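You operate a simulated robot arm through the tools that you are given. There is no shell and no other tool.

You run a simulated robot arm. Do the job below in one go: nothing can be reset, and whatever is moved stays where it is left.

JOB
Swap the open floor loop for the two biggest, then reset the meter.
Fine: biggest by the loop card; three lever turns in all; one press of the meter reset button; the other loops stay shut.
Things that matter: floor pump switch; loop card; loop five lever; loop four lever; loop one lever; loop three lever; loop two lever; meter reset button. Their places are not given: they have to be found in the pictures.

Only the result counts: the job must be done as asked and must still hold three seconds after the hand-in. Knocking over, shifting, dropping, spilling or breaking anything else fails it.

ROBOT AND FRAMES
A 6-joint arm with a two-finger gripper, fixed in place. Base frame: the origin is at the foot of the arm, x ahead of it, y to its left, z up. Readings come in cm, rad, newtons and seconds.
Its first joint turns from -2.897 to 2.897 rad. Payload 2.45 kg.
Tool frame: the origin (TCP) lies between the finger pads and is the grasp point; the fingertips stand 2 cm ahead of it; z points along the fingers, y is the line along which they close. Largest opening 14 cm; the body of the gripper starts 16.8 cm behind the TCP.
Orientation is that of the tool frame in the base frame, as a unit quaternion [x, y, z, w]. With the fingers straight down and closing along the base's y, the tool's x points along the base's -x, its y along +y and its z along -z.

CONTROLS
- The arm moves only by the tool send_rows. Its argument "targets" is a list of rows, each a list of 7 numbers: the opening, from 0 (shut) to 1 (fully open), then the shift along the base's x, y, z in cm, then the turn, a rotation vector about the base's x, y, z in rad. In form: [[grip, dx, dy, dz, wx, wy, wz], ...]. A call has 1 to 20 rows; each row is the pose to reach, as a shift and turn from the pose commanded when the call began. A row lasts 0.2 s, in which the tool goes at most 5 cm and 0.15 rad; a call with a longer step from one row to the next is refused whole, and so is a gripper value outside its range. A pose out of reach is approached as far as the arm can. The call stops where the force on the tool passes 70 N (or 10 N more than at its start, if that is more) or the arm is blocked; 0.2 s more then pass. The fingers move at their own pace (about 4.5 cm/s each) and stop on an object; they squeeze with about 33 N. The grip force told is the motor's: it shows also when the fingers shut on nothing. Time passes only in rows, and 0.2 s behind the last, so rows that repeat a pose let the fingers close. The reply holds the time, the measured pose of the TCP, the force on the tool along the base axes, the opening and the grip force, in the units named above and with some noise, with the torque about the TCP (base axes, N m) and any sound that the robot's microphone picked up.
- Cameras (640 x 400 px; columns grow to the right, rows downward): "scene" is fixed at [4.81, 65.15, 100.66]; the picture's right is [-0.83, -0.55, 0.00], its down [0.00, -0.00, -1.00] and it looks along [0.55, -0.83, 0.00] (base axes); focal length 328 px, centre (320, 200). "wrist" rides on the gripper at [7.8, 1.1, -20.9] in the tool frame; the picture's right is [-0.14, 0.99, 0.00], its down [-0.92, -0.13, -0.37] and it looks along [-0.37, -0.05, 0.93] (tool axes); focal length 280 px, centre (320, 200).
- snapshot(camera): a new picture of that camera. It takes no simulated time.
- measure_at(camera, pixels): there is no depth. For up to 12 entries [column, row, z] of the newest picture of that camera ("zoom" is the newest enlarged one), the place [x, y] in the base frame at which the ray of that pixel passes the height z, good to about 0.2 cm. It takes no simulated time.
- inspect(camera, box): a new picture of the part [left, top, right, bottom] of that camera's present view, enlarged. It takes no simulated time.
- close_job(): hands the job in; it is judged then, once.

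Unless the task says otherwise, let go and move clear before handing in.

The tools are called by a JSON object that holds its "fn" and its "kwargs". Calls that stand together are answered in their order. send_rows: Moves the arm, as the interface text tells. Its arguments: {"type":"object","properties":{"targets":{"type":"array"}},"required":["targets"]} The other tools are called the same way: snapshot (camera) takes a picture; measure_at (camera, pixels) gives the place at which the rays of pixels pass given heights; inspect (camera, box) takes an enlarged picture of a part of a camera's view; close_job () hands the job in.

At the start:

```text
time_s: 0.0
tcp_pos: [48.9, -48.81, 129.09]
tcp_rot: [0.0, 1.0, 0.0, 0.0]
ft_force: [0.2, -0.2, -0.3]
moment: [0.03, 0.01, 0.0]
finger_gap: 14.0
grasp_force: 0.0
```

scene: 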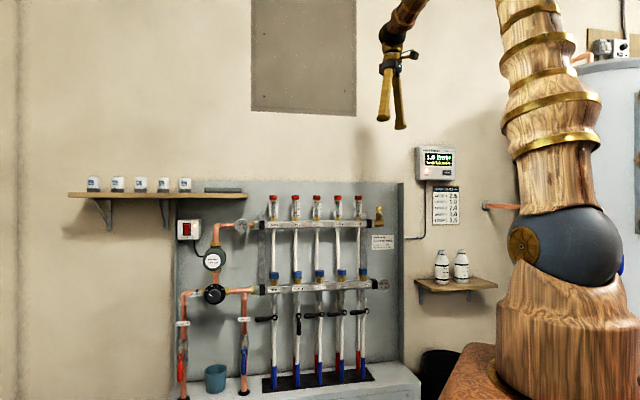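
wrist: 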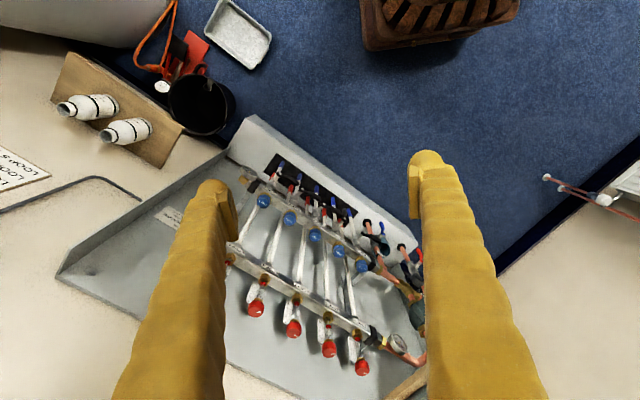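

The scene shows a manifold with five levers near row 316 (columns 265–360), a meter at (435,162) and a card at (446,205). I'll enlarge these parts.

{"fn": "inspect", "kwargs": {"camera": "scene", "box": [400, 140, 480, 240]}}

{"fn": "inspect", "kwargs": {"camera": "scene", "box": [240, 260, 400, 360]}}

{"fn": "inspect", "kwargs": {"camera": "scene", "box": [170, 180, 410, 300]}}

```text
4.00 times, centred on (440, 190) of scene
```

zoom: 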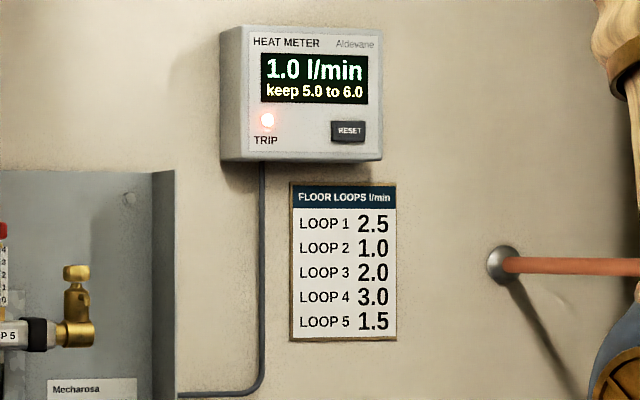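

```text
4.00 times, centred on (320, 310) of scene
```

zoom: 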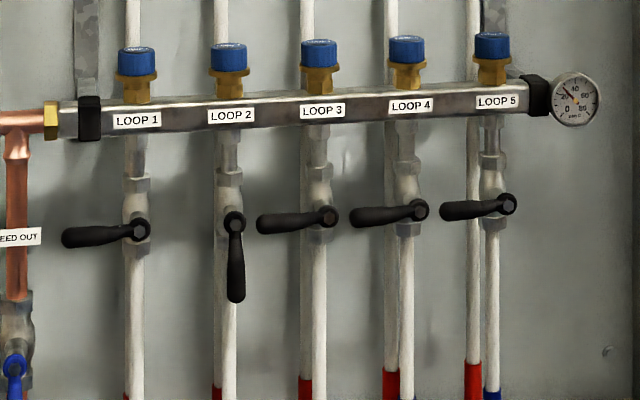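

```text
2.67 times, centred on (290, 240) of scene
```

zoom: 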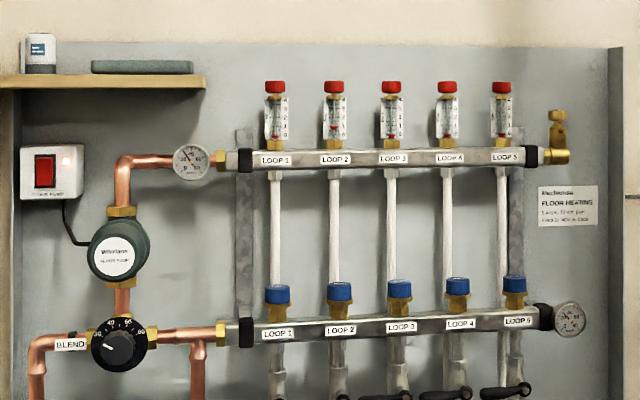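

The flow card says loop 4 (3.0) and loop 1 (2.5) are biggest, and loop 2 (lever in line with its pipe) is the open one. I'll look closer at the switch, the sign and the wrist view before locating things.

{"fn": "inspect", "kwargs": {"camera": "scene", "box": [360, 225, 410, 256]}}

{"fn": "inspect", "kwargs": {"camera": "scene", "box": [165, 205, 265, 405]}}

{"fn": "inspect", "kwargs": {"camera": "wrist", "box": [220, 140, 440, 280]}}

{"fn": "inspect", "kwargs": {"camera": "wrist", "box": [220, 260, 440, 400]}}

```text
12.80 times, centred on (385, 240) of scene
```

zoom: 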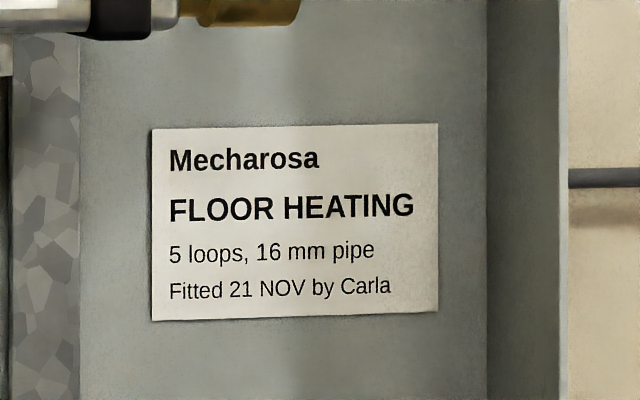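

```text
refused: 405 is not a number from 0 to 400
```

```text
2.86 times, centred on (330, 210) of wrist
```

zoom: 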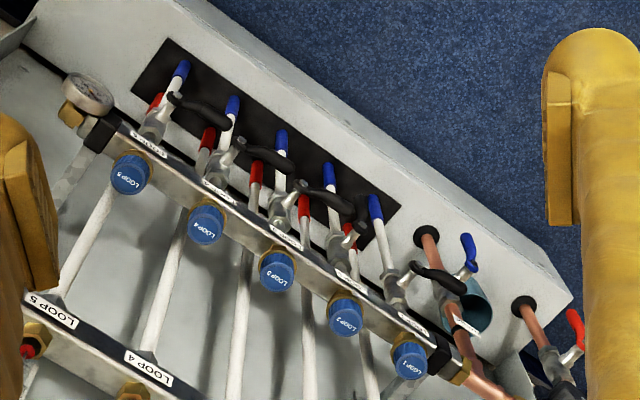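

```text
2.86 times, centred on (330, 330) of wrist
```

zoom: 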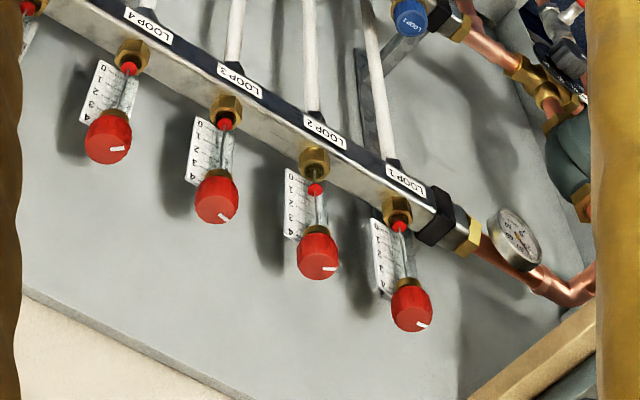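

The switch panel sits near (188,230) and the levers appear in the wrist view near rows 170–240. I'll zoom further on both for exact pixels.

{"fn": "inspect", "kwargs": {"camera": "scene", "box": [165, 205, 265, 305]}}

{"fn": "inspect", "kwargs": {"camera": "wrist", "box": [260, 160, 390, 250]}}

{"fn": "measure_at", "kwargs": {"camera": "scene", "pixels": [[274.5, 317.5, 70], [274.5, 317.5, 50], [298.5, 315, 70], [298.5, 315, 50], [344.5, 312.5, 70], [344.5, 312.5, 50], [447, 172.75, 105], [447, 172.75, 115], [274.3, 275, 80], [274.3, 275, 60], [363, 271.3, 80], [363, 271.3, 60]]}}

{"fn": "measure_at", "kwargs": {"camera": "wrist", "pixels": [[361.5, 266, 80], [361.5, 266, 60], [263.5, 200.2, 80], [263.5, 200.2, 60], [361.5, 234.5, 70], [361.5, 234.5, 50], [302, 191, 70], [302, 191, 50]]}}

```text
4.00 times, centred on (215, 255) of scene
```

zoom: 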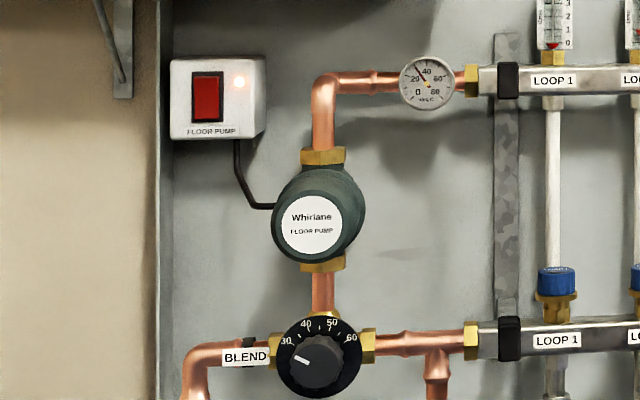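

```text
4.44 times, centred on (325, 205) of wrist
```

zoom: 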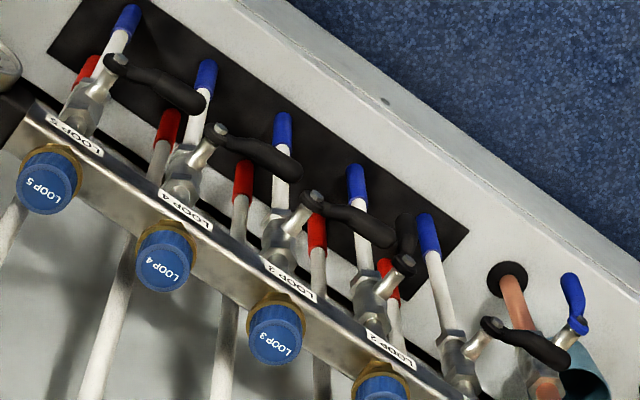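

```text
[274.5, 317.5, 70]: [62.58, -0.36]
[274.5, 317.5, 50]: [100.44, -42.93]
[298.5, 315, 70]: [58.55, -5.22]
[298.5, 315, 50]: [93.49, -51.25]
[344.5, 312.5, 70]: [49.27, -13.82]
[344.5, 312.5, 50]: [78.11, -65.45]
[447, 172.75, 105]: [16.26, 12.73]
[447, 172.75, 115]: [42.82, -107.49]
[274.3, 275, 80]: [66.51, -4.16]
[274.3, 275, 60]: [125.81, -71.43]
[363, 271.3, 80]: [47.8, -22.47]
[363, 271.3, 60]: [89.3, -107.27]
```

```text
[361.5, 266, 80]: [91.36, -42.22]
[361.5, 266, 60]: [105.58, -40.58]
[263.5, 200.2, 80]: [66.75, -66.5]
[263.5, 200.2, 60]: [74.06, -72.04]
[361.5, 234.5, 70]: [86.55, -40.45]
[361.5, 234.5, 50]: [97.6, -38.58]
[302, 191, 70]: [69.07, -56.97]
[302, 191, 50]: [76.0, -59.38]
```

From two-view triangulation: loop 4 pivot ≈ (74.8,−59.1,52.5), loop 1 pivot ≈ (96.6,−38.7,52), so the wall normal is about (0.683,−0.73,0). I'll first yaw the tool to line up with the wall, closing the fingers on the way.

{"fn": "send_rows", "kwargs": {"targets": [[0.8, 0, 0, 0, 0, 0, -0.136], [0.6, 0, 0, 0, 0, 0, -0.273], [0.4, 0, 0, 0, 0, 0, -0.409], [0.2, 0, 0, 0, 0, 0, -0.545], [0, 0, 0, 0, 0, 0, -0.682], [0, 0, 0, 0, 0, 0, -0.818], [0, 0, 0, 0, 0, 0, -0.818], [0, 0, 0, 0, 0, 0, -0.818]]}}

```text
time_s: 1.8
tcp_pos: [49.1, -48.77, 129.09]
tcp_rot: [0.399, 0.917, 0.0, 0.0]
ft_force: [0.6, 1.0, 0.3]
moment: [0.01, 0.02, -0.01]
finger_gap: 0.01
grasp_force: 12.1
```

The yaw is done (quaternion 0.399, 0.917) and the fingers are shut. Next I tilt the tool to horizontal, pointing into the wall.

{"fn": "send_rows", "kwargs": {"targets": [[0, 0, 0, 0, -0.104, -0.0975, 0], [0, 0, 0, 0, -0.208, -0.195, 0], [0, 0, 0, 0, -0.313, -0.2925, 0], [0, 0, 0, 0, -0.417, -0.39, 0], [0, 0, 0, 0, -0.521, -0.4875, 0], [0, 0, 0, 0, -0.6255, -0.585, 0], [0, 0, 0, 0, -0.7297, -0.6828, 0], [0, 0, 0, 0, -0.834, -0.78, 0], [0, 0, 0, 0, -0.938, -0.878, 0], [0, 0, 0, 0, -1.0425, -0.9754, 0], [0, 0, 0, 0, -1.1468, -1.073, 0], [0, 0, 0, 0, -1.1468, -1.073, 0]]}}

{"fn": "snapshot", "kwargs": {"camera": "wrist"}}

{"fn": "snapshot", "kwargs": {"camera": "scene"}}

```text
time_s: 3.6
tcp_pos: [52.0, -51.83, 119.03]
tcp_rot: [0.356, 0.817, -0.179, 0.417]
ft_force: [-0.3, -0.2, 0.6]
moment: [0.01, -0.02, 0.0]
finger_gap: 0.02
grasp_force: 29.5
out of reach, approached as far as the arm can: row 8
stopped in row 8: the arm was blocked; the commanded pose is now the measured one
```

```text
taken
```

wrist: 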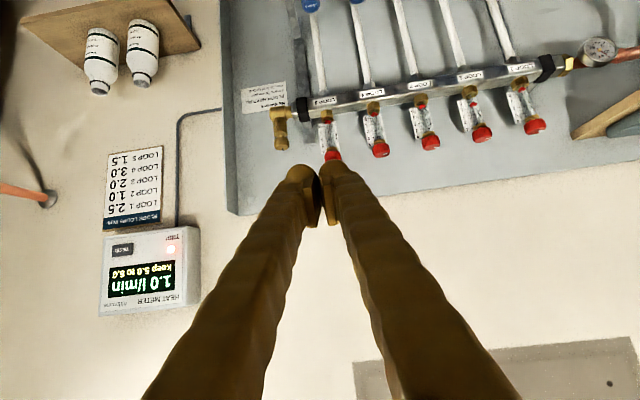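

```text
taken
```

scene: 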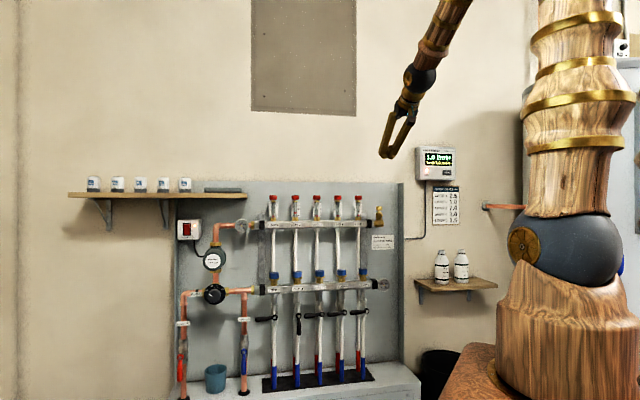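

The tilt stopped at about 0.94 rad because the arm cannot go level this high up and close in. I'll keep this tilt, come down in front of the levers (still about 16 cm off), and then try tilting further.

{"fn": "send_rows", "kwargs": {"targets": [[0, 1.16, 0.61, -4.54, 0, 0, 0], [0, 2.32, 1.22, -9.08, 0, 0, 0], [0, 3.48, 1.83, -13.62, 0, 0, 0], [0, 4.64, 2.44, -18.16, 0, 0, 0], [0, 5.8, 3.05, -22.7, 0, 0, 0], [0, 6.96, 3.66, -27.24, 0, 0, 0], [0, 8.12, 4.27, -31.78, 0, 0, 0], [0, 9.28, 4.88, -36.32, 0, 0, 0], [0, 10.44, 5.49, -40.86, 0, 0, 0], [0, 11.6, 6.1, -45.4, 0, 0, 0], [0, 12.76, 6.71, -49.94, 0, 0, 0], [0, 13.92, 7.32, -54.48, 0, 0, 0], [0, 15.08, 7.93, -59.0, 0, 0, 0], [0, 15.08, 7.93, -59.0, 0, 0, 0]]}}

{"fn": "snapshot", "kwargs": {"camera": "wrist"}}

{"fn": "snapshot", "kwargs": {"camera": "scene"}}

```text
time_s: 6.6
tcp_pos: [70.7, -45.7, 63.52]
tcp_rot: [0.34, 0.831, -0.218, 0.382]
ft_force: [0.1, -0.3, 0.6]
moment: [-0.01, 0.02, 0.0]
finger_gap: 0.0
grasp_force: 29.5
out of reach, approached as far as the arm can: row 1, 7, 8, 9, 10, 11, 12, 13, 14
```

```text
taken
```

wrist: 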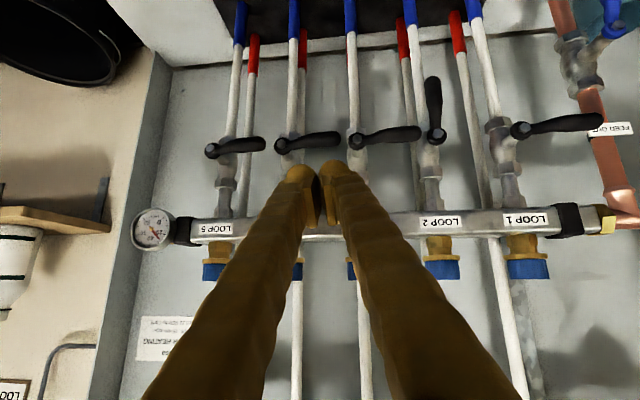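

```text
taken
```

scene: 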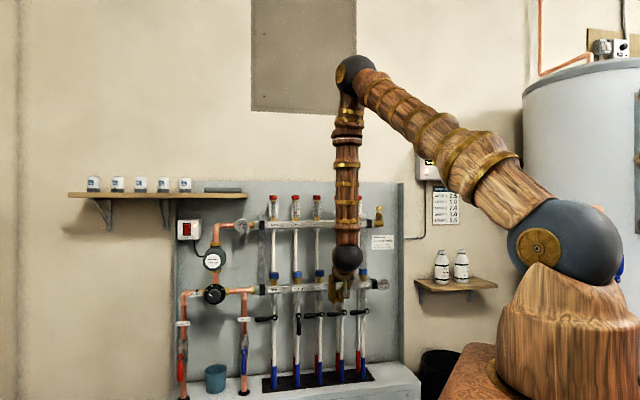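

The levers are clear in the wrist view: loop 4 pivot (282,146) and tip (338,140); loop 2 pivot (436,136) and tip (432,80); loop 1 pivot (520,130) and tip (603,121). I'll measure them in both views to fix their positions before touching anything.

{"fn": "measure_at", "kwargs": {"camera": "wrist", "pixels": [[282, 146, 56], [282, 146, 50], [338, 140, 56], [338, 140, 50], [436, 136, 56], [436, 136, 50], [432, 80, 50], [432, 80, 44], [520, 130, 56], [520, 130, 50], [603, 121, 56], [603, 121, 50]]}}

{"fn": "inspect", "kwargs": {"camera": "wrist", "box": [190, 60, 350, 160]}}

{"fn": "measure_at", "kwargs": {"camera": "scene", "pixels": [[256.5, 319.5, 60], [256.5, 319.5, 50], [328.5, 314.2, 60], [328.5, 314.2, 50], [299, 334.5, 55], [299, 334.5, 45]]}}

```text
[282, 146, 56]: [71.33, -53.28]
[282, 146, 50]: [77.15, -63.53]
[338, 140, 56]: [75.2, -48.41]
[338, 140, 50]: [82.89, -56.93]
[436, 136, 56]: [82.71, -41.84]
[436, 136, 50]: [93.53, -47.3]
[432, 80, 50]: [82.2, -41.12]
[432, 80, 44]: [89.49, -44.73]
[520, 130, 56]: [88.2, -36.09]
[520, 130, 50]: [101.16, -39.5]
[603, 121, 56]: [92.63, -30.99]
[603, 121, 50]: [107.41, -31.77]
```

```text
4.00 times, centred on (270, 110) of wrist
```

zoom: 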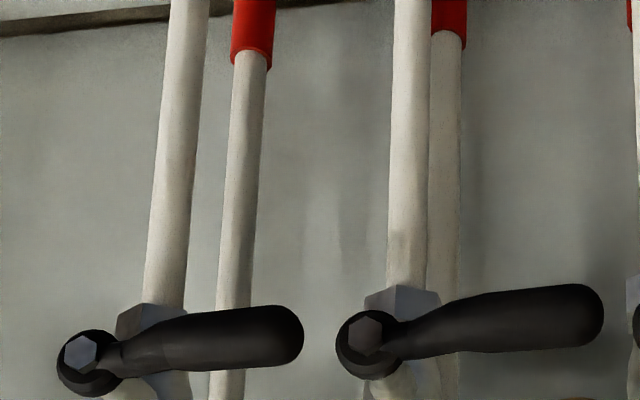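

```text
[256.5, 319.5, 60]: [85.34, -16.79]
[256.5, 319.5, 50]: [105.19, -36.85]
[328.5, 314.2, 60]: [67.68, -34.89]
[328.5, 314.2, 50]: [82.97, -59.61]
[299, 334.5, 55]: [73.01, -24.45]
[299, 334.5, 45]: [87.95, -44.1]
```

The measurements agree: loop 4's pivot is at about (74.8,−59.3,52.4) and its handle reaches about 7.4 cm along the wall and stands about 1.3 cm proud of the pivot. I'll move out to 7–8 cm short of it with slightly less tilt and check that the pose is reached.

{"fn": "send_rows", "kwargs": {"targets": [[0, 2.0, -2.0, 0, 0.022, 0.02, 0], [0, 4.0, -4.0, 0, 0.044, 0.041, 0], [0, 5.6, -5.83, 0, 0.044, 0.041, 0], [0, 5.6, -5.83, 0, 0.044, 0.041, 0], [0, 5.6, -5.83, 0, 0.044, 0.041, 0]]}}

{"fn": "snapshot", "kwargs": {"camera": "wrist"}}

```text
time_s: 7.8
tcp_pos: [76.38, -51.64, 63.56]
tcp_rot: [0.345, 0.843, -0.208, 0.357]
ft_force: [0.5, 0.5, -0.2]
moment: [0.0, 0.03, -0.01]
finger_gap: 0.0
grasp_force: 28.6
```

```text
taken
```

wrist: 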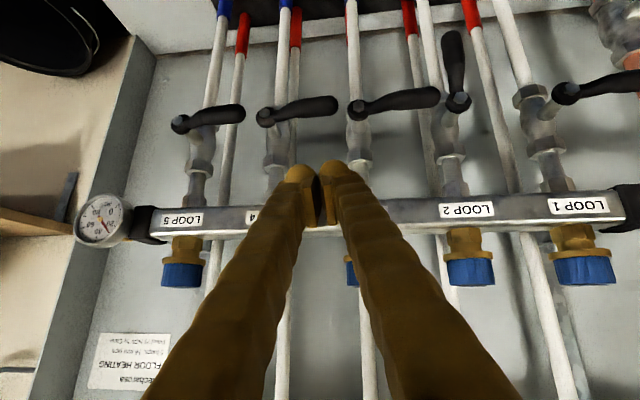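

The pose was reached cleanly at (76.4,−51.6,63.6), with a small roll error. I'll correct the roll, drop to z≈57.5, and slide in above loop 4's handle.

{"fn": "send_rows", "kwargs": {"targets": [[0, -0.4, -0.3, -2.0, 0.035, -0.04, 0], [0, -0.7, -0.6, -4.0, 0.07, -0.08, 0], [0, -1.04, -0.94, -6.06, 0.07, -0.08, 0], [0, -0.4, -1.6, -6.06, 0.07, -0.08, 0], [0, 0.2, -2.3, -6.06, 0.07, -0.08, 0], [0, 0.8, -3.0, -6.06, 0.07, -0.08, 0], [0, 1.49, -3.64, -6.06, 0.07, -0.08, 0], [0, 1.49, -3.64, -6.06, 0.07, -0.08, 0]]}}

{"fn": "snapshot", "kwargs": {"camera": "wrist"}}

{"fn": "inspect", "kwargs": {"camera": "scene", "box": [260, 250, 420, 350]}}

```text
time_s: 9.6
tcp_pos: [78.97, -55.63, 58.25]
tcp_rot: [0.362, 0.839, -0.179, 0.365]
ft_force: [0.5, 0.5, 0.0]
moment: [0.03, 0.0, 0.03]
finger_gap: 0.0
grasp_force: 29.2
out of reach, approached as far as the arm can: row 2, 3, 4, 5, 6, 7, 8
```

```text
taken
```

wrist: 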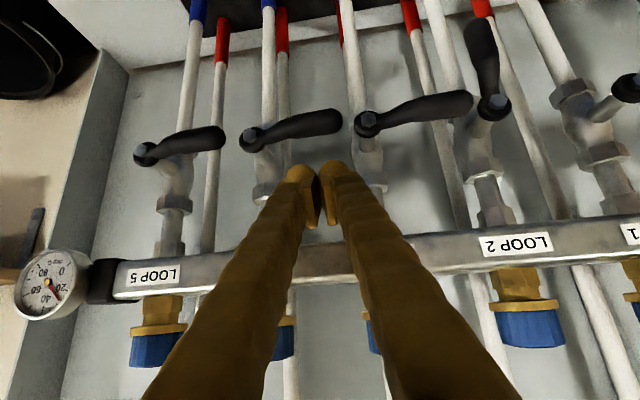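

```text
4.00 times, centred on (340, 300) of scene
```

zoom: 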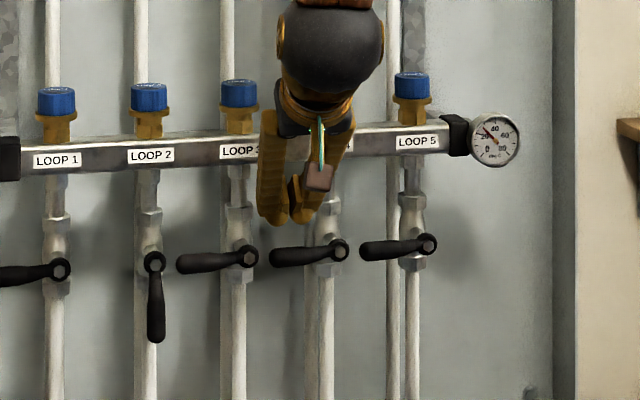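

The pose saturates at this tilt (TCP at 58.2 instead of 57.5), so lower positions need a steeper tool. I'll reduce the tilt to about 0.65 rad and reposition above loop 4's handle.

{"fn": "send_rows", "kwargs": {"targets": [[0, -1.2, 0.9, 0, 0.054, 0.033, 0.002], [0, -2.4, 1.74, 0, 0.108, 0.066, 0.005], [0, -2.4, 1.74, -0.4, 0.162, 0.099, 0.007], [0, -2.4, 1.74, -0.75, 0.162, 0.099, 0.007], [0, -2.4, 1.74, -0.75, 0.162, 0.099, 0.007]]}}

{"fn": "snapshot", "kwargs": {"camera": "wrist"}}

{"fn": "inspect", "kwargs": {"camera": "scene", "box": [260, 250, 420, 350]}}

```text
time_s: 10.8
tcp_pos: [76.11, -56.3, 58.33]
tcp_rot: [0.358, 0.877, -0.126, 0.293]
ft_force: [-0.3, 0.1, -0.1]
moment: [0.0, 0.03, -0.01]
finger_gap: 0.04
grasp_force: 29.8
out of reach, approached as far as the arm can: row 1, 2, 3, 4, 5
```

```text
taken
```

wrist: 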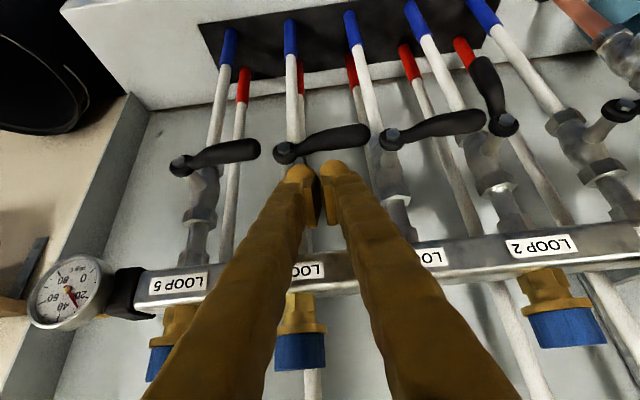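

```text
4.00 times, centred on (340, 300) of scene
```

zoom: 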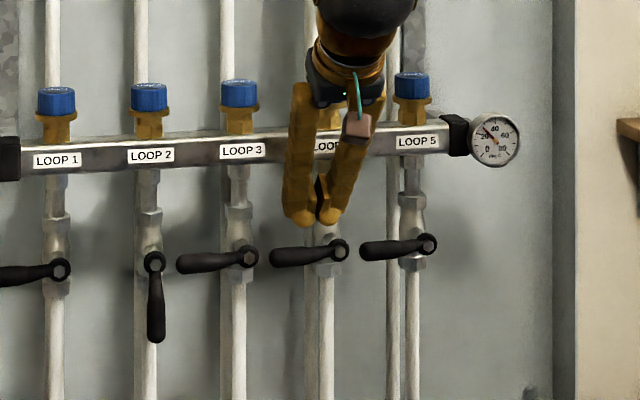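

The arm stops short whenever the tool lines up nearly with the forearm (a wrist-alignment problem); here it is 2.4 cm off in y. I'll back away, and go to a steeper tool (about 0.25 rad from vertical), which still clears the manifold and suits pushing levers.

{"fn": "send_rows", "kwargs": {"targets": [[0, -1.4, 1.45, 1.0, 0.0, 0.0, 0], [0, -2.8, 2.9, 2.5, 0.07, 0.066, 0.01], [0, -4.2, 4.35, 4.5, 0.146, 0.137, 0.02], [0, -5.5, 5.8, 6.7, 0.22, 0.205, 0.03], [0, -5.5, 5.8, 6.7, 0.292, 0.273, 0.05], [0, -5.5, 5.8, 6.7, 0.292, 0.273, 0.05], [0, -5.5, 5.8, 6.7, 0.292, 0.273, 0.05]]}}

{"fn": "snapshot", "kwargs": {"camera": "wrist"}}

{"fn": "snapshot", "kwargs": {"camera": "scene"}}

```text
time_s: 12.4
tcp_pos: [70.39, -52.97, 64.49]
tcp_rot: [0.364, 0.912, -0.093, 0.165]
ft_force: [-0.3, 0.3, -0.2]
moment: [0.03, 0.01, 0.03]
finger_gap: 0.01
grasp_force: 29.1
out of reach, approached as far as the arm can: row 4, 5
```

```text
taken
```

wrist: 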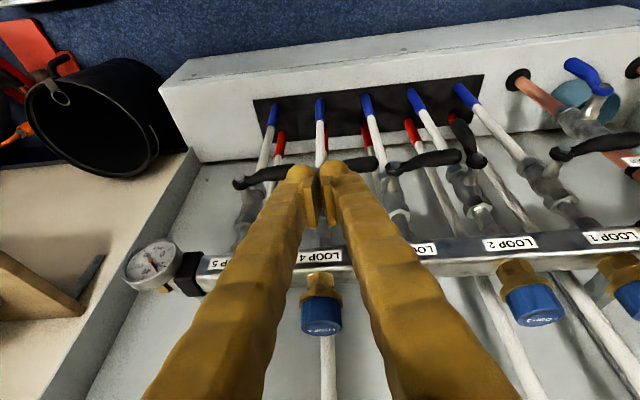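

```text
taken
```

scene: 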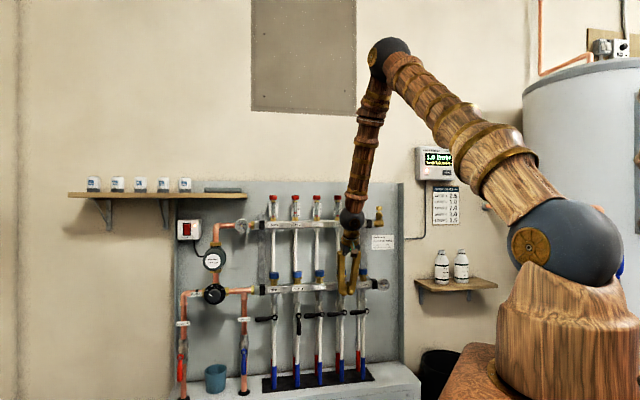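

The report marks rows 4–5 as out of reach and y is 2.5 cm off. I'll hold still for a moment to see whether the arm has settled.

{"fn": "send_rows", "kwargs": {"targets": [[0, 0, 0, 0, 0, 0, 0], [0, 0, 0, 0, 0, 0, 0]]}}

```text
time_s: 13.0
tcp_pos: [70.29, -52.97, 64.54]
tcp_rot: [0.364, 0.912, -0.094, 0.166]
ft_force: [0.1, -0.1, -0.1]
moment: [-0.06, 0.0, -0.03]
finger_gap: 0.0
grasp_force: 29.2
```

The arm is settled here and holding is reachable. I'll try easing to about 0.25 rad tilt with the heading square to the wall, lifting slightly.

{"fn": "send_rows", "kwargs": {"targets": [[0, 0, 0, 1.0, 0.043, 0.018, -0.018], [0, 0, 0, 2.0, 0.086, 0.037, -0.037], [0, 0, 0, 3.0, 0.129, 0.055, -0.055], [0, 0, 0, 3.0, 0.129, 0.055, -0.055]]}}

```text
time_s: 14.0
tcp_pos: [70.48, -50.74, 68.18]
tcp_rot: [0.379, 0.923, 0.004, 0.067]
ft_force: [1.6, 1.6, 0.1]
moment: [-0.25, 0.24, -0.07]
finger_gap: 0.01
grasp_force: 30.0
out of reach, approached as far as the arm can: row 1, 2
```

Now the arm has caught up: (70.5,−50.7,68.2) with about 0.13 rad tilt. I'll bring it to the wanted 0.25 rad, square to the wall, and let it settle.

{"fn": "send_rows", "kwargs": {"targets": [[0, 0, 0, 0, -0.033, -0.012, -0.012], [0, 0, 0, 0, -0.066, -0.024, -0.024], [0, 0, 0, 0, -0.1, -0.036, -0.036], [0, 0, 0, 0, -0.132, -0.048, -0.049], [0, 0, 0, 0, -0.132, -0.048, -0.049], [0, 0, 0, 0, -0.132, -0.048, -0.049]]}}

{"fn": "snapshot", "kwargs": {"camera": "wrist"}}

```text
time_s: 15.4
tcp_pos: [70.64, -50.57, 68.07]
tcp_rot: [0.402, 0.907, -0.044, 0.117]
ft_force: [-0.1, -0.1, -0.4]
moment: [-0.01, 0.01, 0.0]
finger_gap: 0.01
grasp_force: 29.3
```

```text
taken
```

wrist: 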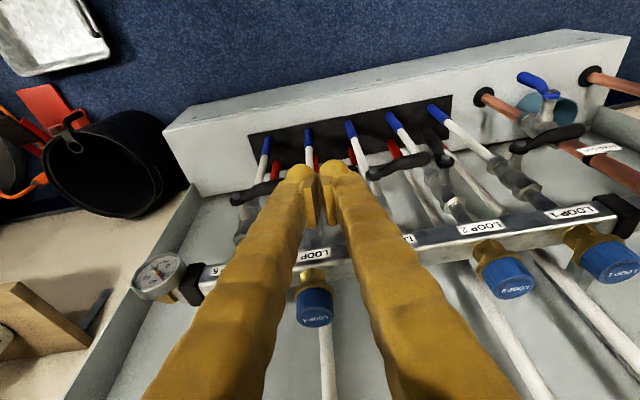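

That pose is clean, with no reach flags. Now I move down to about 1 cm above the middle of loop 4's handle.

{"fn": "send_rows", "kwargs": {"targets": [[0, 0.9, 0.04, -2.8, 0, 0, 0], [0, 1.8, 0.08, -5.6, 0, 0, 0], [0, 2.72, 0.11, -8.5, 0, 0, 0], [0, 3.8, -1.1, -9.2, 0, 0, 0], [0, 5.0, -2.3, -9.9, 0, 0, 0], [0, 6.14, -3.54, -10.57, 0, 0, 0], [0, 6.14, -3.54, -10.57, 0, 0, 0]]}}

{"fn": "snapshot", "kwargs": {"camera": "wrist"}}

{"fn": "inspect", "kwargs": {"camera": "scene", "box": [260, 250, 420, 350]}}

```text
time_s: 17.0
tcp_pos: [76.7, -54.11, 57.48]
tcp_rot: [0.403, 0.907, -0.044, 0.117]
ft_force: [0.4, -0.3, 0.5]
moment: [-0.01, 0.02, 0.03]
finger_gap: 0.0
grasp_force: 29.9
```

```text
taken
```

wrist: 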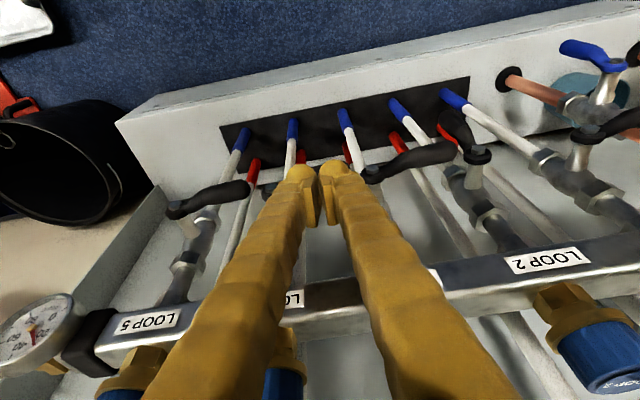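

```text
4.00 times, centred on (340, 300) of scene
```

zoom: 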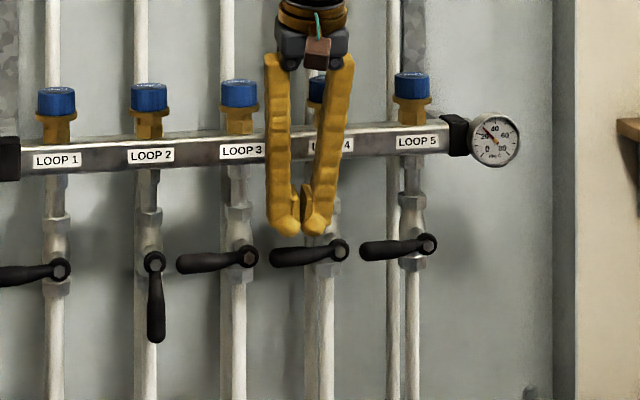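

The fingertips (zoom (300,230)) hang just above the middle of loop 4's handle (zoom (300,255)). I'll push it down along the first 60° of its arc.

{"fn": "send_rows", "kwargs": {"targets": [[0, 0.04, 0.03, -1.0, 0, 0, 0], [0, 0.05, 0.05, -2.03, 0, 0, 0], [0, 0.29, 0.27, -2.7, 0, 0, 0], [0, 0.51, 0.48, -3.38, 0, 0, 0], [0, 0.62, 0.58, -4.1, 0, 0, 0], [0, 0.71, 0.66, -4.84, 0, 0, 0], [0, 0.69, 0.65, -5.6, 0, 0, 0], [0, 0.64, 0.59, -6.36, 0, 0, 0], [0, 0.44, 0.41, -7.1, 0, 0, 0], [0, 0.18, 0.17, -7.86, 0, 0, 0]]}}

{"fn": "inspect", "kwargs": {"camera": "scene", "box": [260, 250, 420, 350]}}

{"fn": "snapshot", "kwargs": {"camera": "wrist"}}

```text
time_s: 19.2
tcp_pos: [76.96, -53.92, 49.65]
tcp_rot: [0.403, 0.907, -0.044, 0.116]
ft_force: [0.3, 0.7, 1.1]
moment: [0.01, -0.02, 0.0]
finger_gap: 0.03
grasp_force: 29.6
```

```text
4.00 times, centred on (340, 300) of scene
```

zoom: 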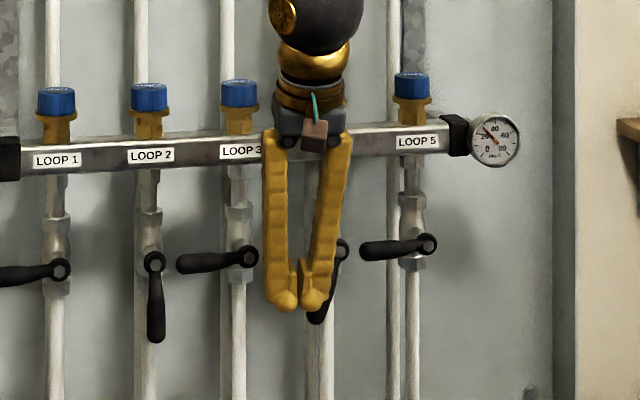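

```text
taken
```

wrist: 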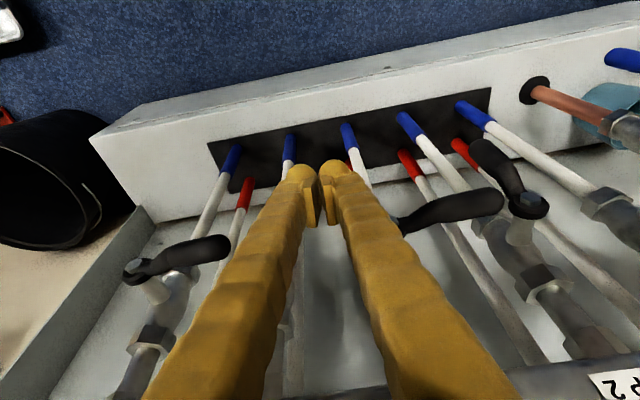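

Loop 4's handle has followed to about 70° (tip at zoom (318,320)). I'll continue the arc sideways to bring it fully down.

{"fn": "send_rows", "kwargs": {"targets": [[0, -0.3, -0.28, -0.5, 0, 0, 0], [0, -0.6, -0.56, -1.0, 0, 0, 0], [0, -0.95, -0.89, -1.4, 0, 0, 0], [0, -1.3, -1.22, -1.7, 0, 0, 0], [0, -1.65, -1.55, -1.9, 0, 0, 0], [0, -1.9, -1.78, -2.0, 0, 0, 0]]}}

{"fn": "inspect", "kwargs": {"camera": "scene", "box": [260, 250, 420, 350]}}

```text
time_s: 20.4
tcp_pos: [75.72, -55.11, 48.12]
tcp_rot: [0.4, 0.908, -0.043, 0.118]
ft_force: [5.3, 12.2, 7.3]
moment: [-0.33, 0.13, 0.01]
finger_gap: 0.0
grasp_force: 29.8
stopped in row 5: the force on the tool passed its limit at 82 N (the readings are from after the stop); the commanded pose is now the measured one
```

```text
4.00 times, centred on (340, 300) of scene
```

zoom: 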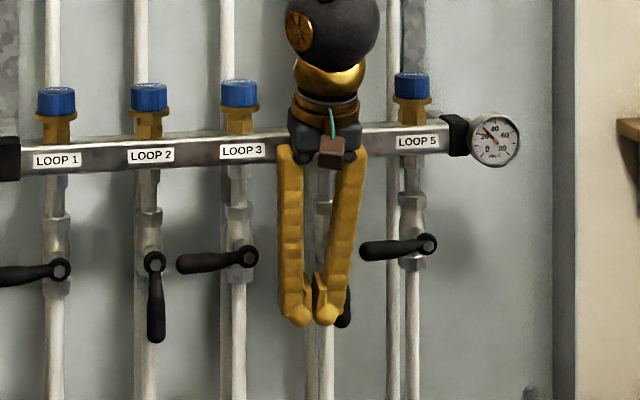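

The force stop (82 N) at the end of the arc suggests loop 4's lever reached its end stop. I'll back off to the left, then away from the wall, and look.

{"fn": "send_rows", "kwargs": {"targets": [[0, 0.73, 0.68, 0, 0, 0, 0], [0, 1.1, 1.02, 0, 0, 0, 0], [0, -0.6, 2.85, 0, 0, 0, 0], [0, -2.6, 5.0, 1.0, 0, 0, 0], [0, -4.6, 7.1, 3.0, 0, 0, 0], [0, -5.0, 7.6, 6.0, 0, 0, 0], [0, -5.0, 7.6, 10.0, 0, 0, 0], [0, -5.0, 7.6, 14.0, 0, 0, 0]]}}

{"fn": "snapshot", "kwargs": {"camera": "wrist"}}

{"fn": "inspect", "kwargs": {"camera": "scene", "box": [240, 260, 400, 360]}}

{"fn": "inspect", "kwargs": {"camera": "scene", "box": [400, 140, 480, 190]}}

```text
time_s: 22.2
tcp_pos: [70.6, -47.56, 62.15]
tcp_rot: [0.401, 0.908, -0.044, 0.118]
ft_force: [0.5, -0.7, -0.5]
moment: [0.0, -0.01, 0.0]
finger_gap: 0.0
grasp_force: 29.3
```

```text
taken
```

wrist: 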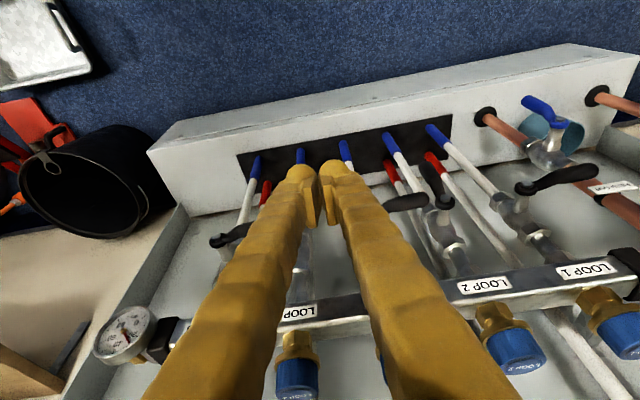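

```text
4.00 times, centred on (320, 310) of scene
```

zoom: 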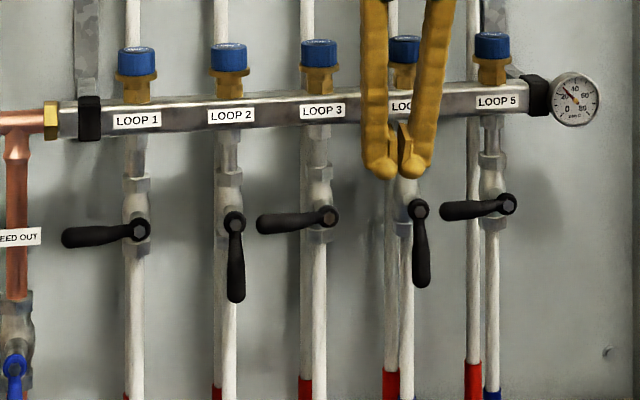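

```text
8.00 times, centred on (440, 165) of scene
```

zoom: 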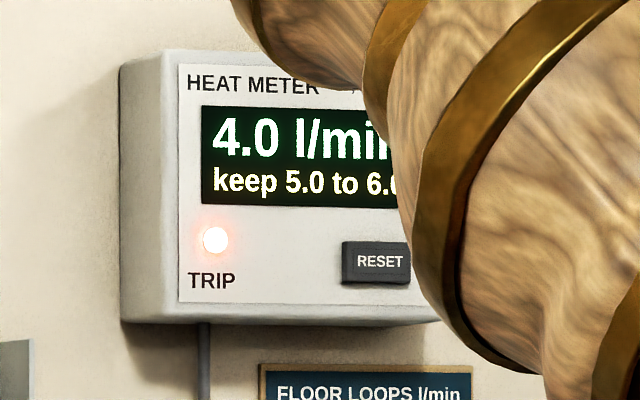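

Loop 4 is open (handle vertical at zoom (420,240)) and the meter reads 4.0. To close loop 2 I must lift its handle up and left, which needs a flatter tool. I'll stage in front of loop 2 with the tool heading in line with the arm, which avoids the wrist problem.

{"fn": "send_rows", "kwargs": {"targets": [[0, 1.9, 2.9, 0, -0.003, 0.003, 0.1], [0, 3.8, 5.7, 0, -0.006, 0.006, 0.2], [0, 5.6, 8.5, 0, -0.009, 0.009, 0.3], [0, 7.3, 11.26, 0, -0.011, 0.0105, 0.394], [0, 7.3, 11.26, 0, -0.011, 0.0105, 0.394], [0, 7.3, 11.26, 0, -0.011, 0.0105, 0.394]]}}

```text
time_s: 23.6
tcp_pos: [78.16, -36.27, 62.19]
tcp_rot: [0.215, 0.969, -0.027, 0.123]
ft_force: [-0.2, -0.1, 0.3]
moment: [-0.03, -0.02, -0.01]
finger_gap: 0.0
grasp_force: 29.7
```

The tool is at azimuth −24.9° with heading −25°, so they match. Now I raise the tilt in this plane from 0.25 to 0.9 rad.

{"fn": "send_rows", "kwargs": {"targets": [[0, 0, 0, 0, -0.046, -0.098, 0], [0, 0, 0, 0, -0.092, -0.196, 0], [0, 0, 0, 0, -0.138, -0.294, 0], [0, 0, 0, 0, -0.184, -0.392, 0], [0, 0, 0, 0, -0.23, -0.49, 0], [0, 0, 0, 0, -0.275, -0.589, 0], [0, 0, 0, 0, -0.275, -0.589, 0]]}}

{"fn": "snapshot", "kwargs": {"camera": "wrist"}}

{"fn": "snapshot", "kwargs": {"camera": "scene"}}

```text
time_s: 25.2
tcp_pos: [77.97, -36.25, 62.09]
tcp_rot: [0.195, 0.878, -0.095, 0.426]
ft_force: [0.6, -0.4, 0.1]
moment: [0.01, -0.01, 0.0]
finger_gap: 0.0
grasp_force: 29.0
```

```text
taken
```

wrist: 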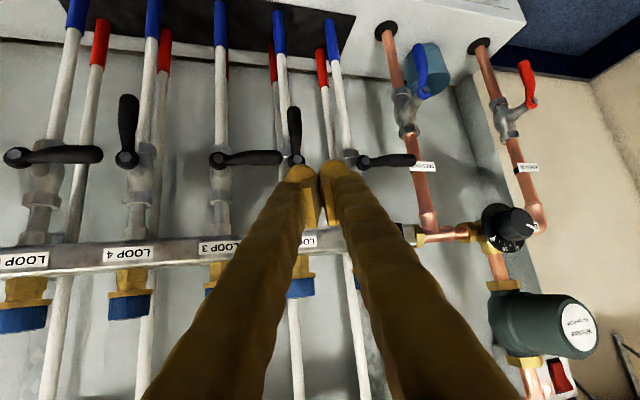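

```text
taken
```

scene: 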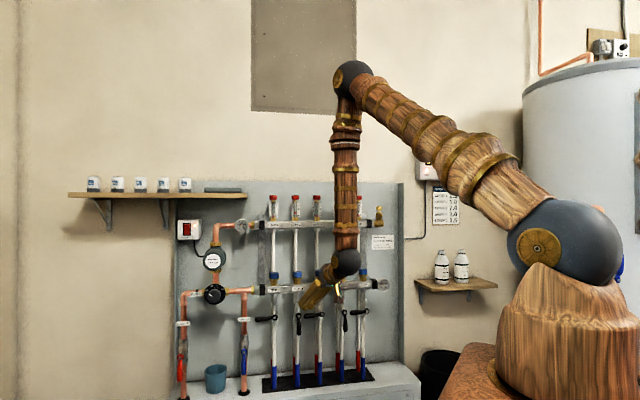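

The in-plane tilt worked, with no reach flags. I'll tilt another 0.3 rad so the fingers are close to level for lifting.

{"fn": "send_rows", "kwargs": {"targets": [[0, 0, 0, 0, -0.042, -0.091, 0], [0, 0, 0, 0, -0.085, -0.181, 0], [0, 0, 0, 0, -0.127, -0.272, 0], [0, 0, 0, 0, -0.127, -0.272, 0]]}}

{"fn": "snapshot", "kwargs": {"camera": "wrist"}}

{"fn": "inspect", "kwargs": {"camera": "scene", "box": [240, 260, 400, 360]}}

```text
time_s: 26.2
tcp_pos: [78.08, -36.38, 62.04]
tcp_rot: [0.178, 0.805, -0.123, 0.552]
ft_force: [0.2, -0.2, 0.1]
moment: [0.02, -0.02, -0.01]
finger_gap: 0.0
grasp_force: 29.6
```

```text
taken
```

wrist: 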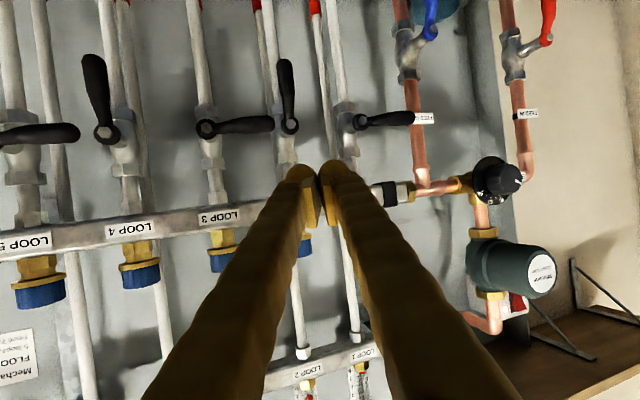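

```text
4.00 times, centred on (320, 310) of scene
```

zoom: 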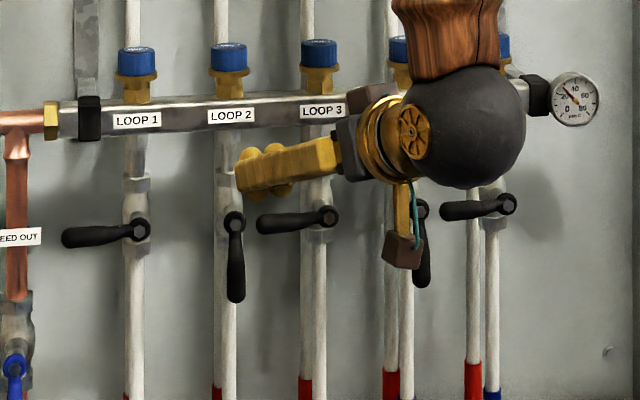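

With tilt at about 1.17 rad, the tool is now well placed. I'll drop to z≈46.6, to the right of loop 2's hanging handle and still 10 cm off the wall.

{"fn": "send_rows", "kwargs": {"targets": [[0, -0.14, -0.7, -3.1, 0, 0, 0], [0, -0.27, -1.4, -6.2, 0, 0, 0], [0, -0.4, -2.1, -9.3, 0, 0, 0], [0, -0.54, -2.8, -12.4, 0, 0, 0], [0, -0.68, -3.47, -15.44, 0, 0, 0], [0, -0.68, -3.47, -15.44, 0, 0, 0]]}}

{"fn": "snapshot", "kwargs": {"camera": "wrist"}}

{"fn": "inspect", "kwargs": {"camera": "scene", "box": [240, 260, 400, 360]}}

```text
time_s: 27.6
tcp_pos: [77.47, -39.82, 46.61]
tcp_rot: [0.178, 0.805, -0.122, 0.552]
ft_force: [0.5, -1.1, -0.2]
moment: [0.0, 0.02, -0.03]
finger_gap: 0.02
grasp_force: 29.3
```

```text
taken
```

wrist: 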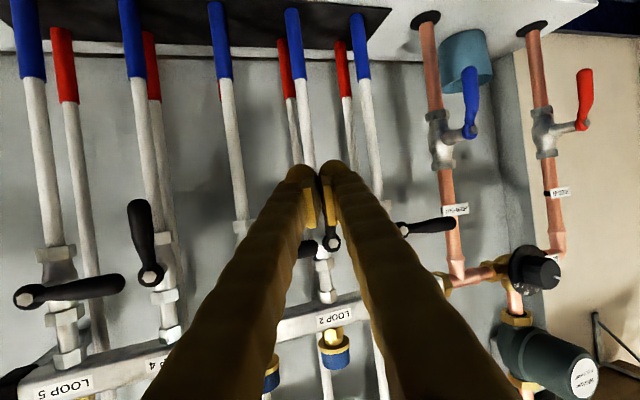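

```text
4.00 times, centred on (320, 310) of scene
```

zoom: 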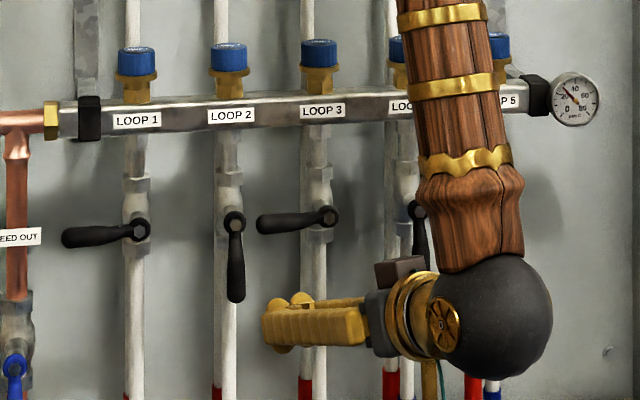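

The tool is in place right of loop 2's handle. I'll go straight in toward the wall by 10.6 cm, keeping about 0.7 cm clear of the handle.

{"fn": "send_rows", "kwargs": {"targets": [[0, 1.8, -1.93, 0, 0, 0, 0], [0, 3.6, -3.85, 0, 0, 0, 0], [0, 5.4, -5.77, 0, 0, 0, 0], [0, 6.4, -6.84, 0, 0, 0, 0], [0, 7.24, -7.74, 0, 0, 0, 0], [0, 7.24, -7.74, 0, 0, 0, 0]]}}

{"fn": "snapshot", "kwargs": {"camera": "wrist"}}

{"fn": "inspect", "kwargs": {"camera": "scene", "box": [240, 260, 400, 360]}}

```text
time_s: 29.0
tcp_pos: [84.69, -47.36, 46.68]
tcp_rot: [0.178, 0.805, -0.123, 0.552]
ft_force: [0.1, -0.2, -0.1]
moment: [0.01, -0.01, 0.03]
finger_gap: 0.01
grasp_force: 29.8
```

```text
taken
```

wrist: 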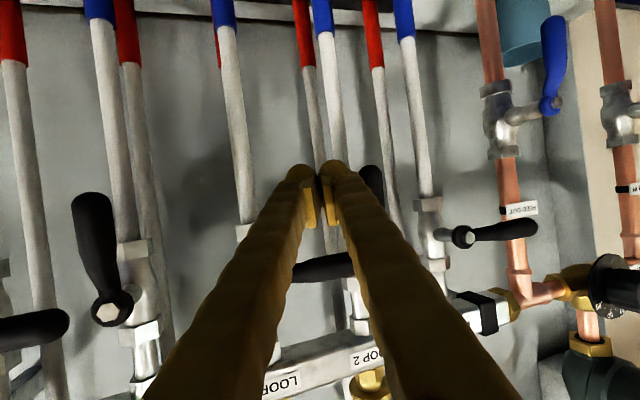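

```text
4.00 times, centred on (320, 310) of scene
```

zoom: 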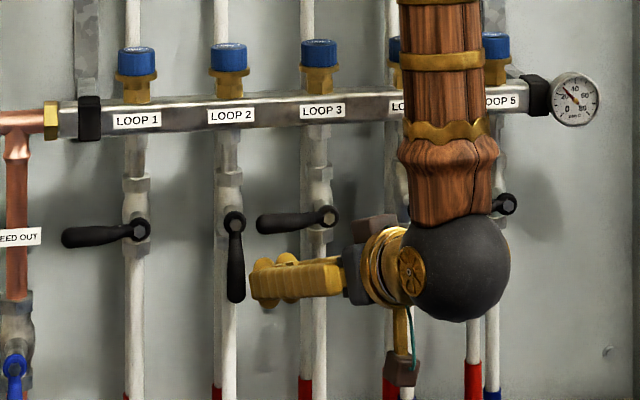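

The fingers (zoom (250–290, 255–305)) are just right of loop 2's handle tip (236,300). I'll push it left along the first half of its arc.

{"fn": "send_rows", "kwargs": {"targets": [[0, 0.33, 0.31, -0.04, 0, 0, 0], [0, 0.64, 0.6, -0.08, 0, 0, 0], [0, 1.1, 1.02, -0.45, 0, 0, 0], [0, 1.52, 1.42, -0.78, 0, 0, 0], [0, 2.04, 1.91, -0.98, 0, 0, 0], [0, 2.6, 2.43, -1.14, 0, 0, 0], [0, 3.18, 2.97, -1.05, 0, 0, 0], [0, 3.74, 3.5, -0.88, 0, 0, 0]]}}

{"fn": "snapshot", "kwargs": {"camera": "wrist"}}

{"fn": "inspect", "kwargs": {"camera": "scene", "box": [240, 260, 400, 360]}}

```text
time_s: 30.8
tcp_pos: [88.48, -44.01, 45.77]
tcp_rot: [0.179, 0.806, -0.123, 0.551]
ft_force: [-0.2, 0.3, 0.5]
moment: [-0.01, 0.03, 0.04]
finger_gap: 0.0
grasp_force: 29.4
```

```text
taken
```

wrist: 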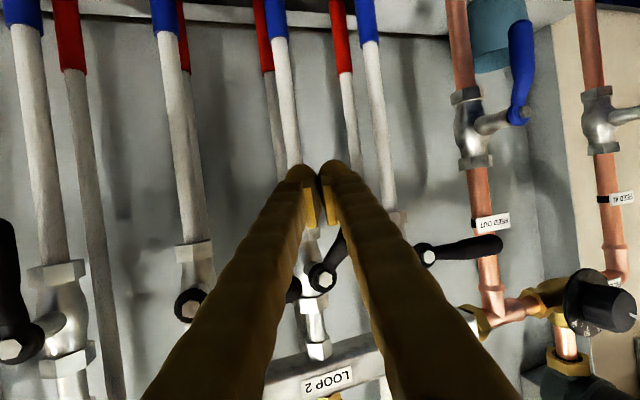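

```text
4.00 times, centred on (320, 310) of scene
```

zoom: 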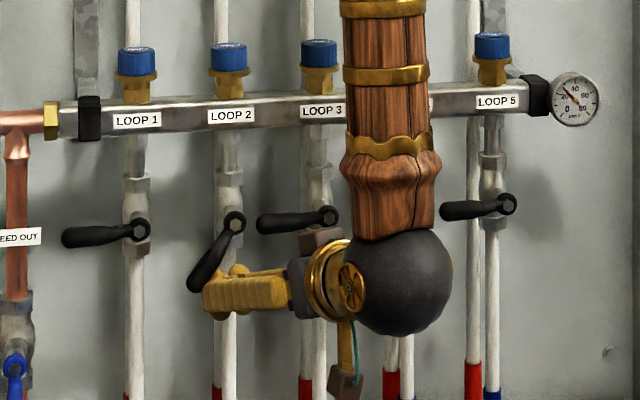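

Loop 2's handle has turned about 32° (tip at zoom (192,290)). I'll carry on up the arc to the horizontal.

{"fn": "send_rows", "kwargs": {"targets": [[0, 0.57, 0.53, 0.35, 0, 0, 0], [0, 1.15, 1.07, 0.73, 0, 0, 0], [0, 1.64, 1.54, 1.35, 0, 0, 0], [0, 2.1, 1.96, 2.03, 0, 0, 0], [0, 2.48, 2.32, 2.8, 0, 0, 0], [0, 2.83, 2.64, 3.63, 0, 0, 0], [0, 2.83, 2.64, 4.2, 0, 0, 0], [0, 2.83, 2.64, 4.7, 0, 0, 0]]}}

{"fn": "snapshot", "kwargs": {"camera": "wrist"}}

{"fn": "inspect", "kwargs": {"camera": "scene", "box": [240, 260, 400, 360]}}

```text
time_s: 32.7
tcp_pos: [90.74, -41.15, 49.85]
tcp_rot: [0.179, 0.808, -0.122, 0.548]
ft_force: [-2.8, 1.6, -5.3]
moment: [0.0, -0.09, 0.0]
finger_gap: 0.01
grasp_force: 28.9
stopped in row 8: the force on the tool passed its limit at 72 N (the readings are from after the stop); the commanded pose is now the measured one
```

```text
taken
```

wrist: 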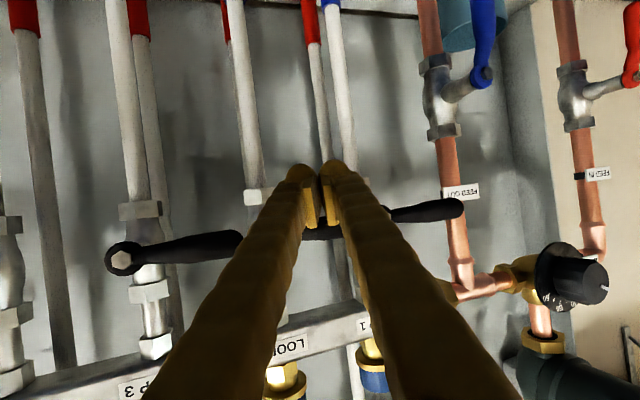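

```text
4.00 times, centred on (320, 310) of scene
```

zoom: 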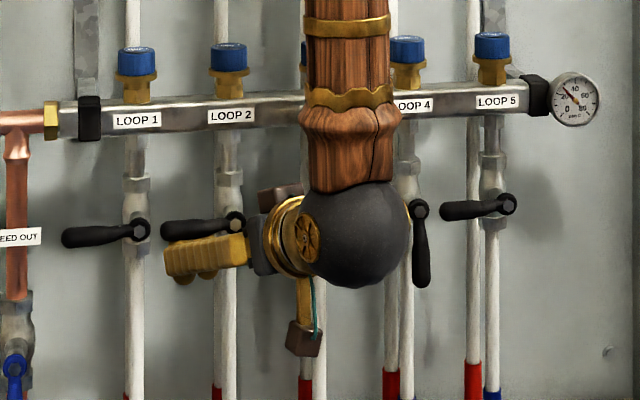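

Loop 2's handle is horizontal again (zoom (165–235, 228)) and the arm stopped against its end stop. I'll lower off, back away, and check the levers and meter.

{"fn": "send_rows", "kwargs": {"targets": [[0, 0, 0, -1.0, 0, 0, 0], [0, 0, 0, -1.8, 0, 0, 0], [0, -1.5, 1.6, -1.8, 0, 0, 0], [0, -3.6, 3.85, -1.8, 0, 0, 0], [0, -5.8, 6.2, -1.8, 0, 0, 0], [0, -7.5, 8.0, -1.8, 0, 0, 0], [0, -7.5, 8.0, -1.8, 0, 0, 0]]}}

{"fn": "snapshot", "kwargs": {"camera": "wrist"}}

{"fn": "inspect", "kwargs": {"camera": "scene", "box": [240, 260, 400, 360]}}

{"fn": "inspect", "kwargs": {"camera": "scene", "box": [400, 140, 480, 190]}}

```text
time_s: 34.3
tcp_pos: [83.48, -33.32, 48.26]
tcp_rot: [0.178, 0.808, -0.122, 0.548]
ft_force: [-0.1, -0.1, 1.8]
moment: [0.0, -0.02, -0.02]
finger_gap: 0.0
grasp_force: 29.5
```

```text
taken
```

wrist: 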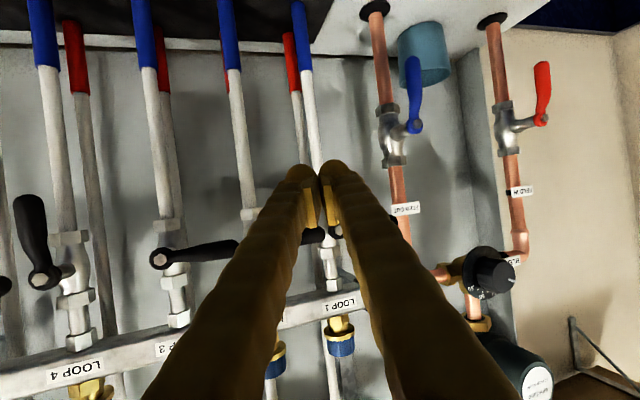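

```text
4.00 times, centred on (320, 310) of scene
```

zoom: 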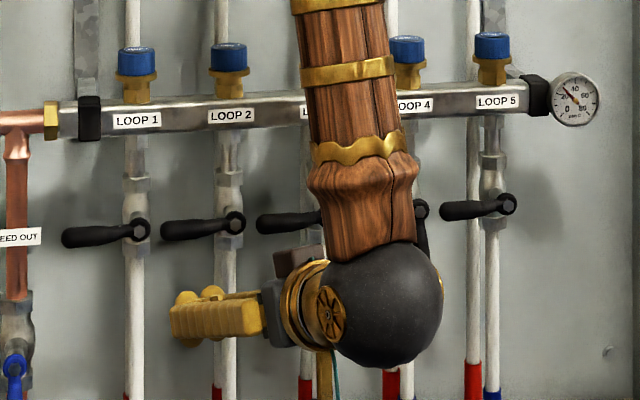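

```text
8.00 times, centred on (440, 165) of scene
```

zoom: 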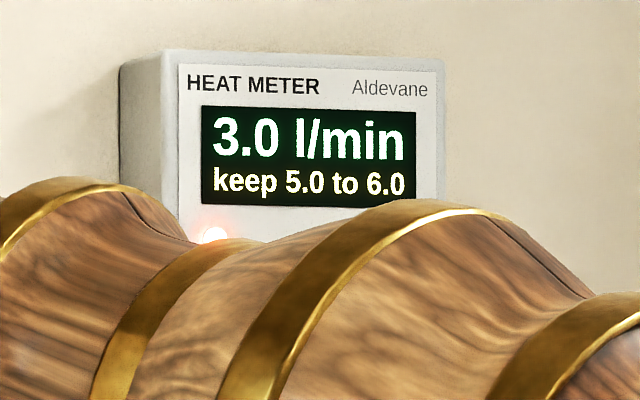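

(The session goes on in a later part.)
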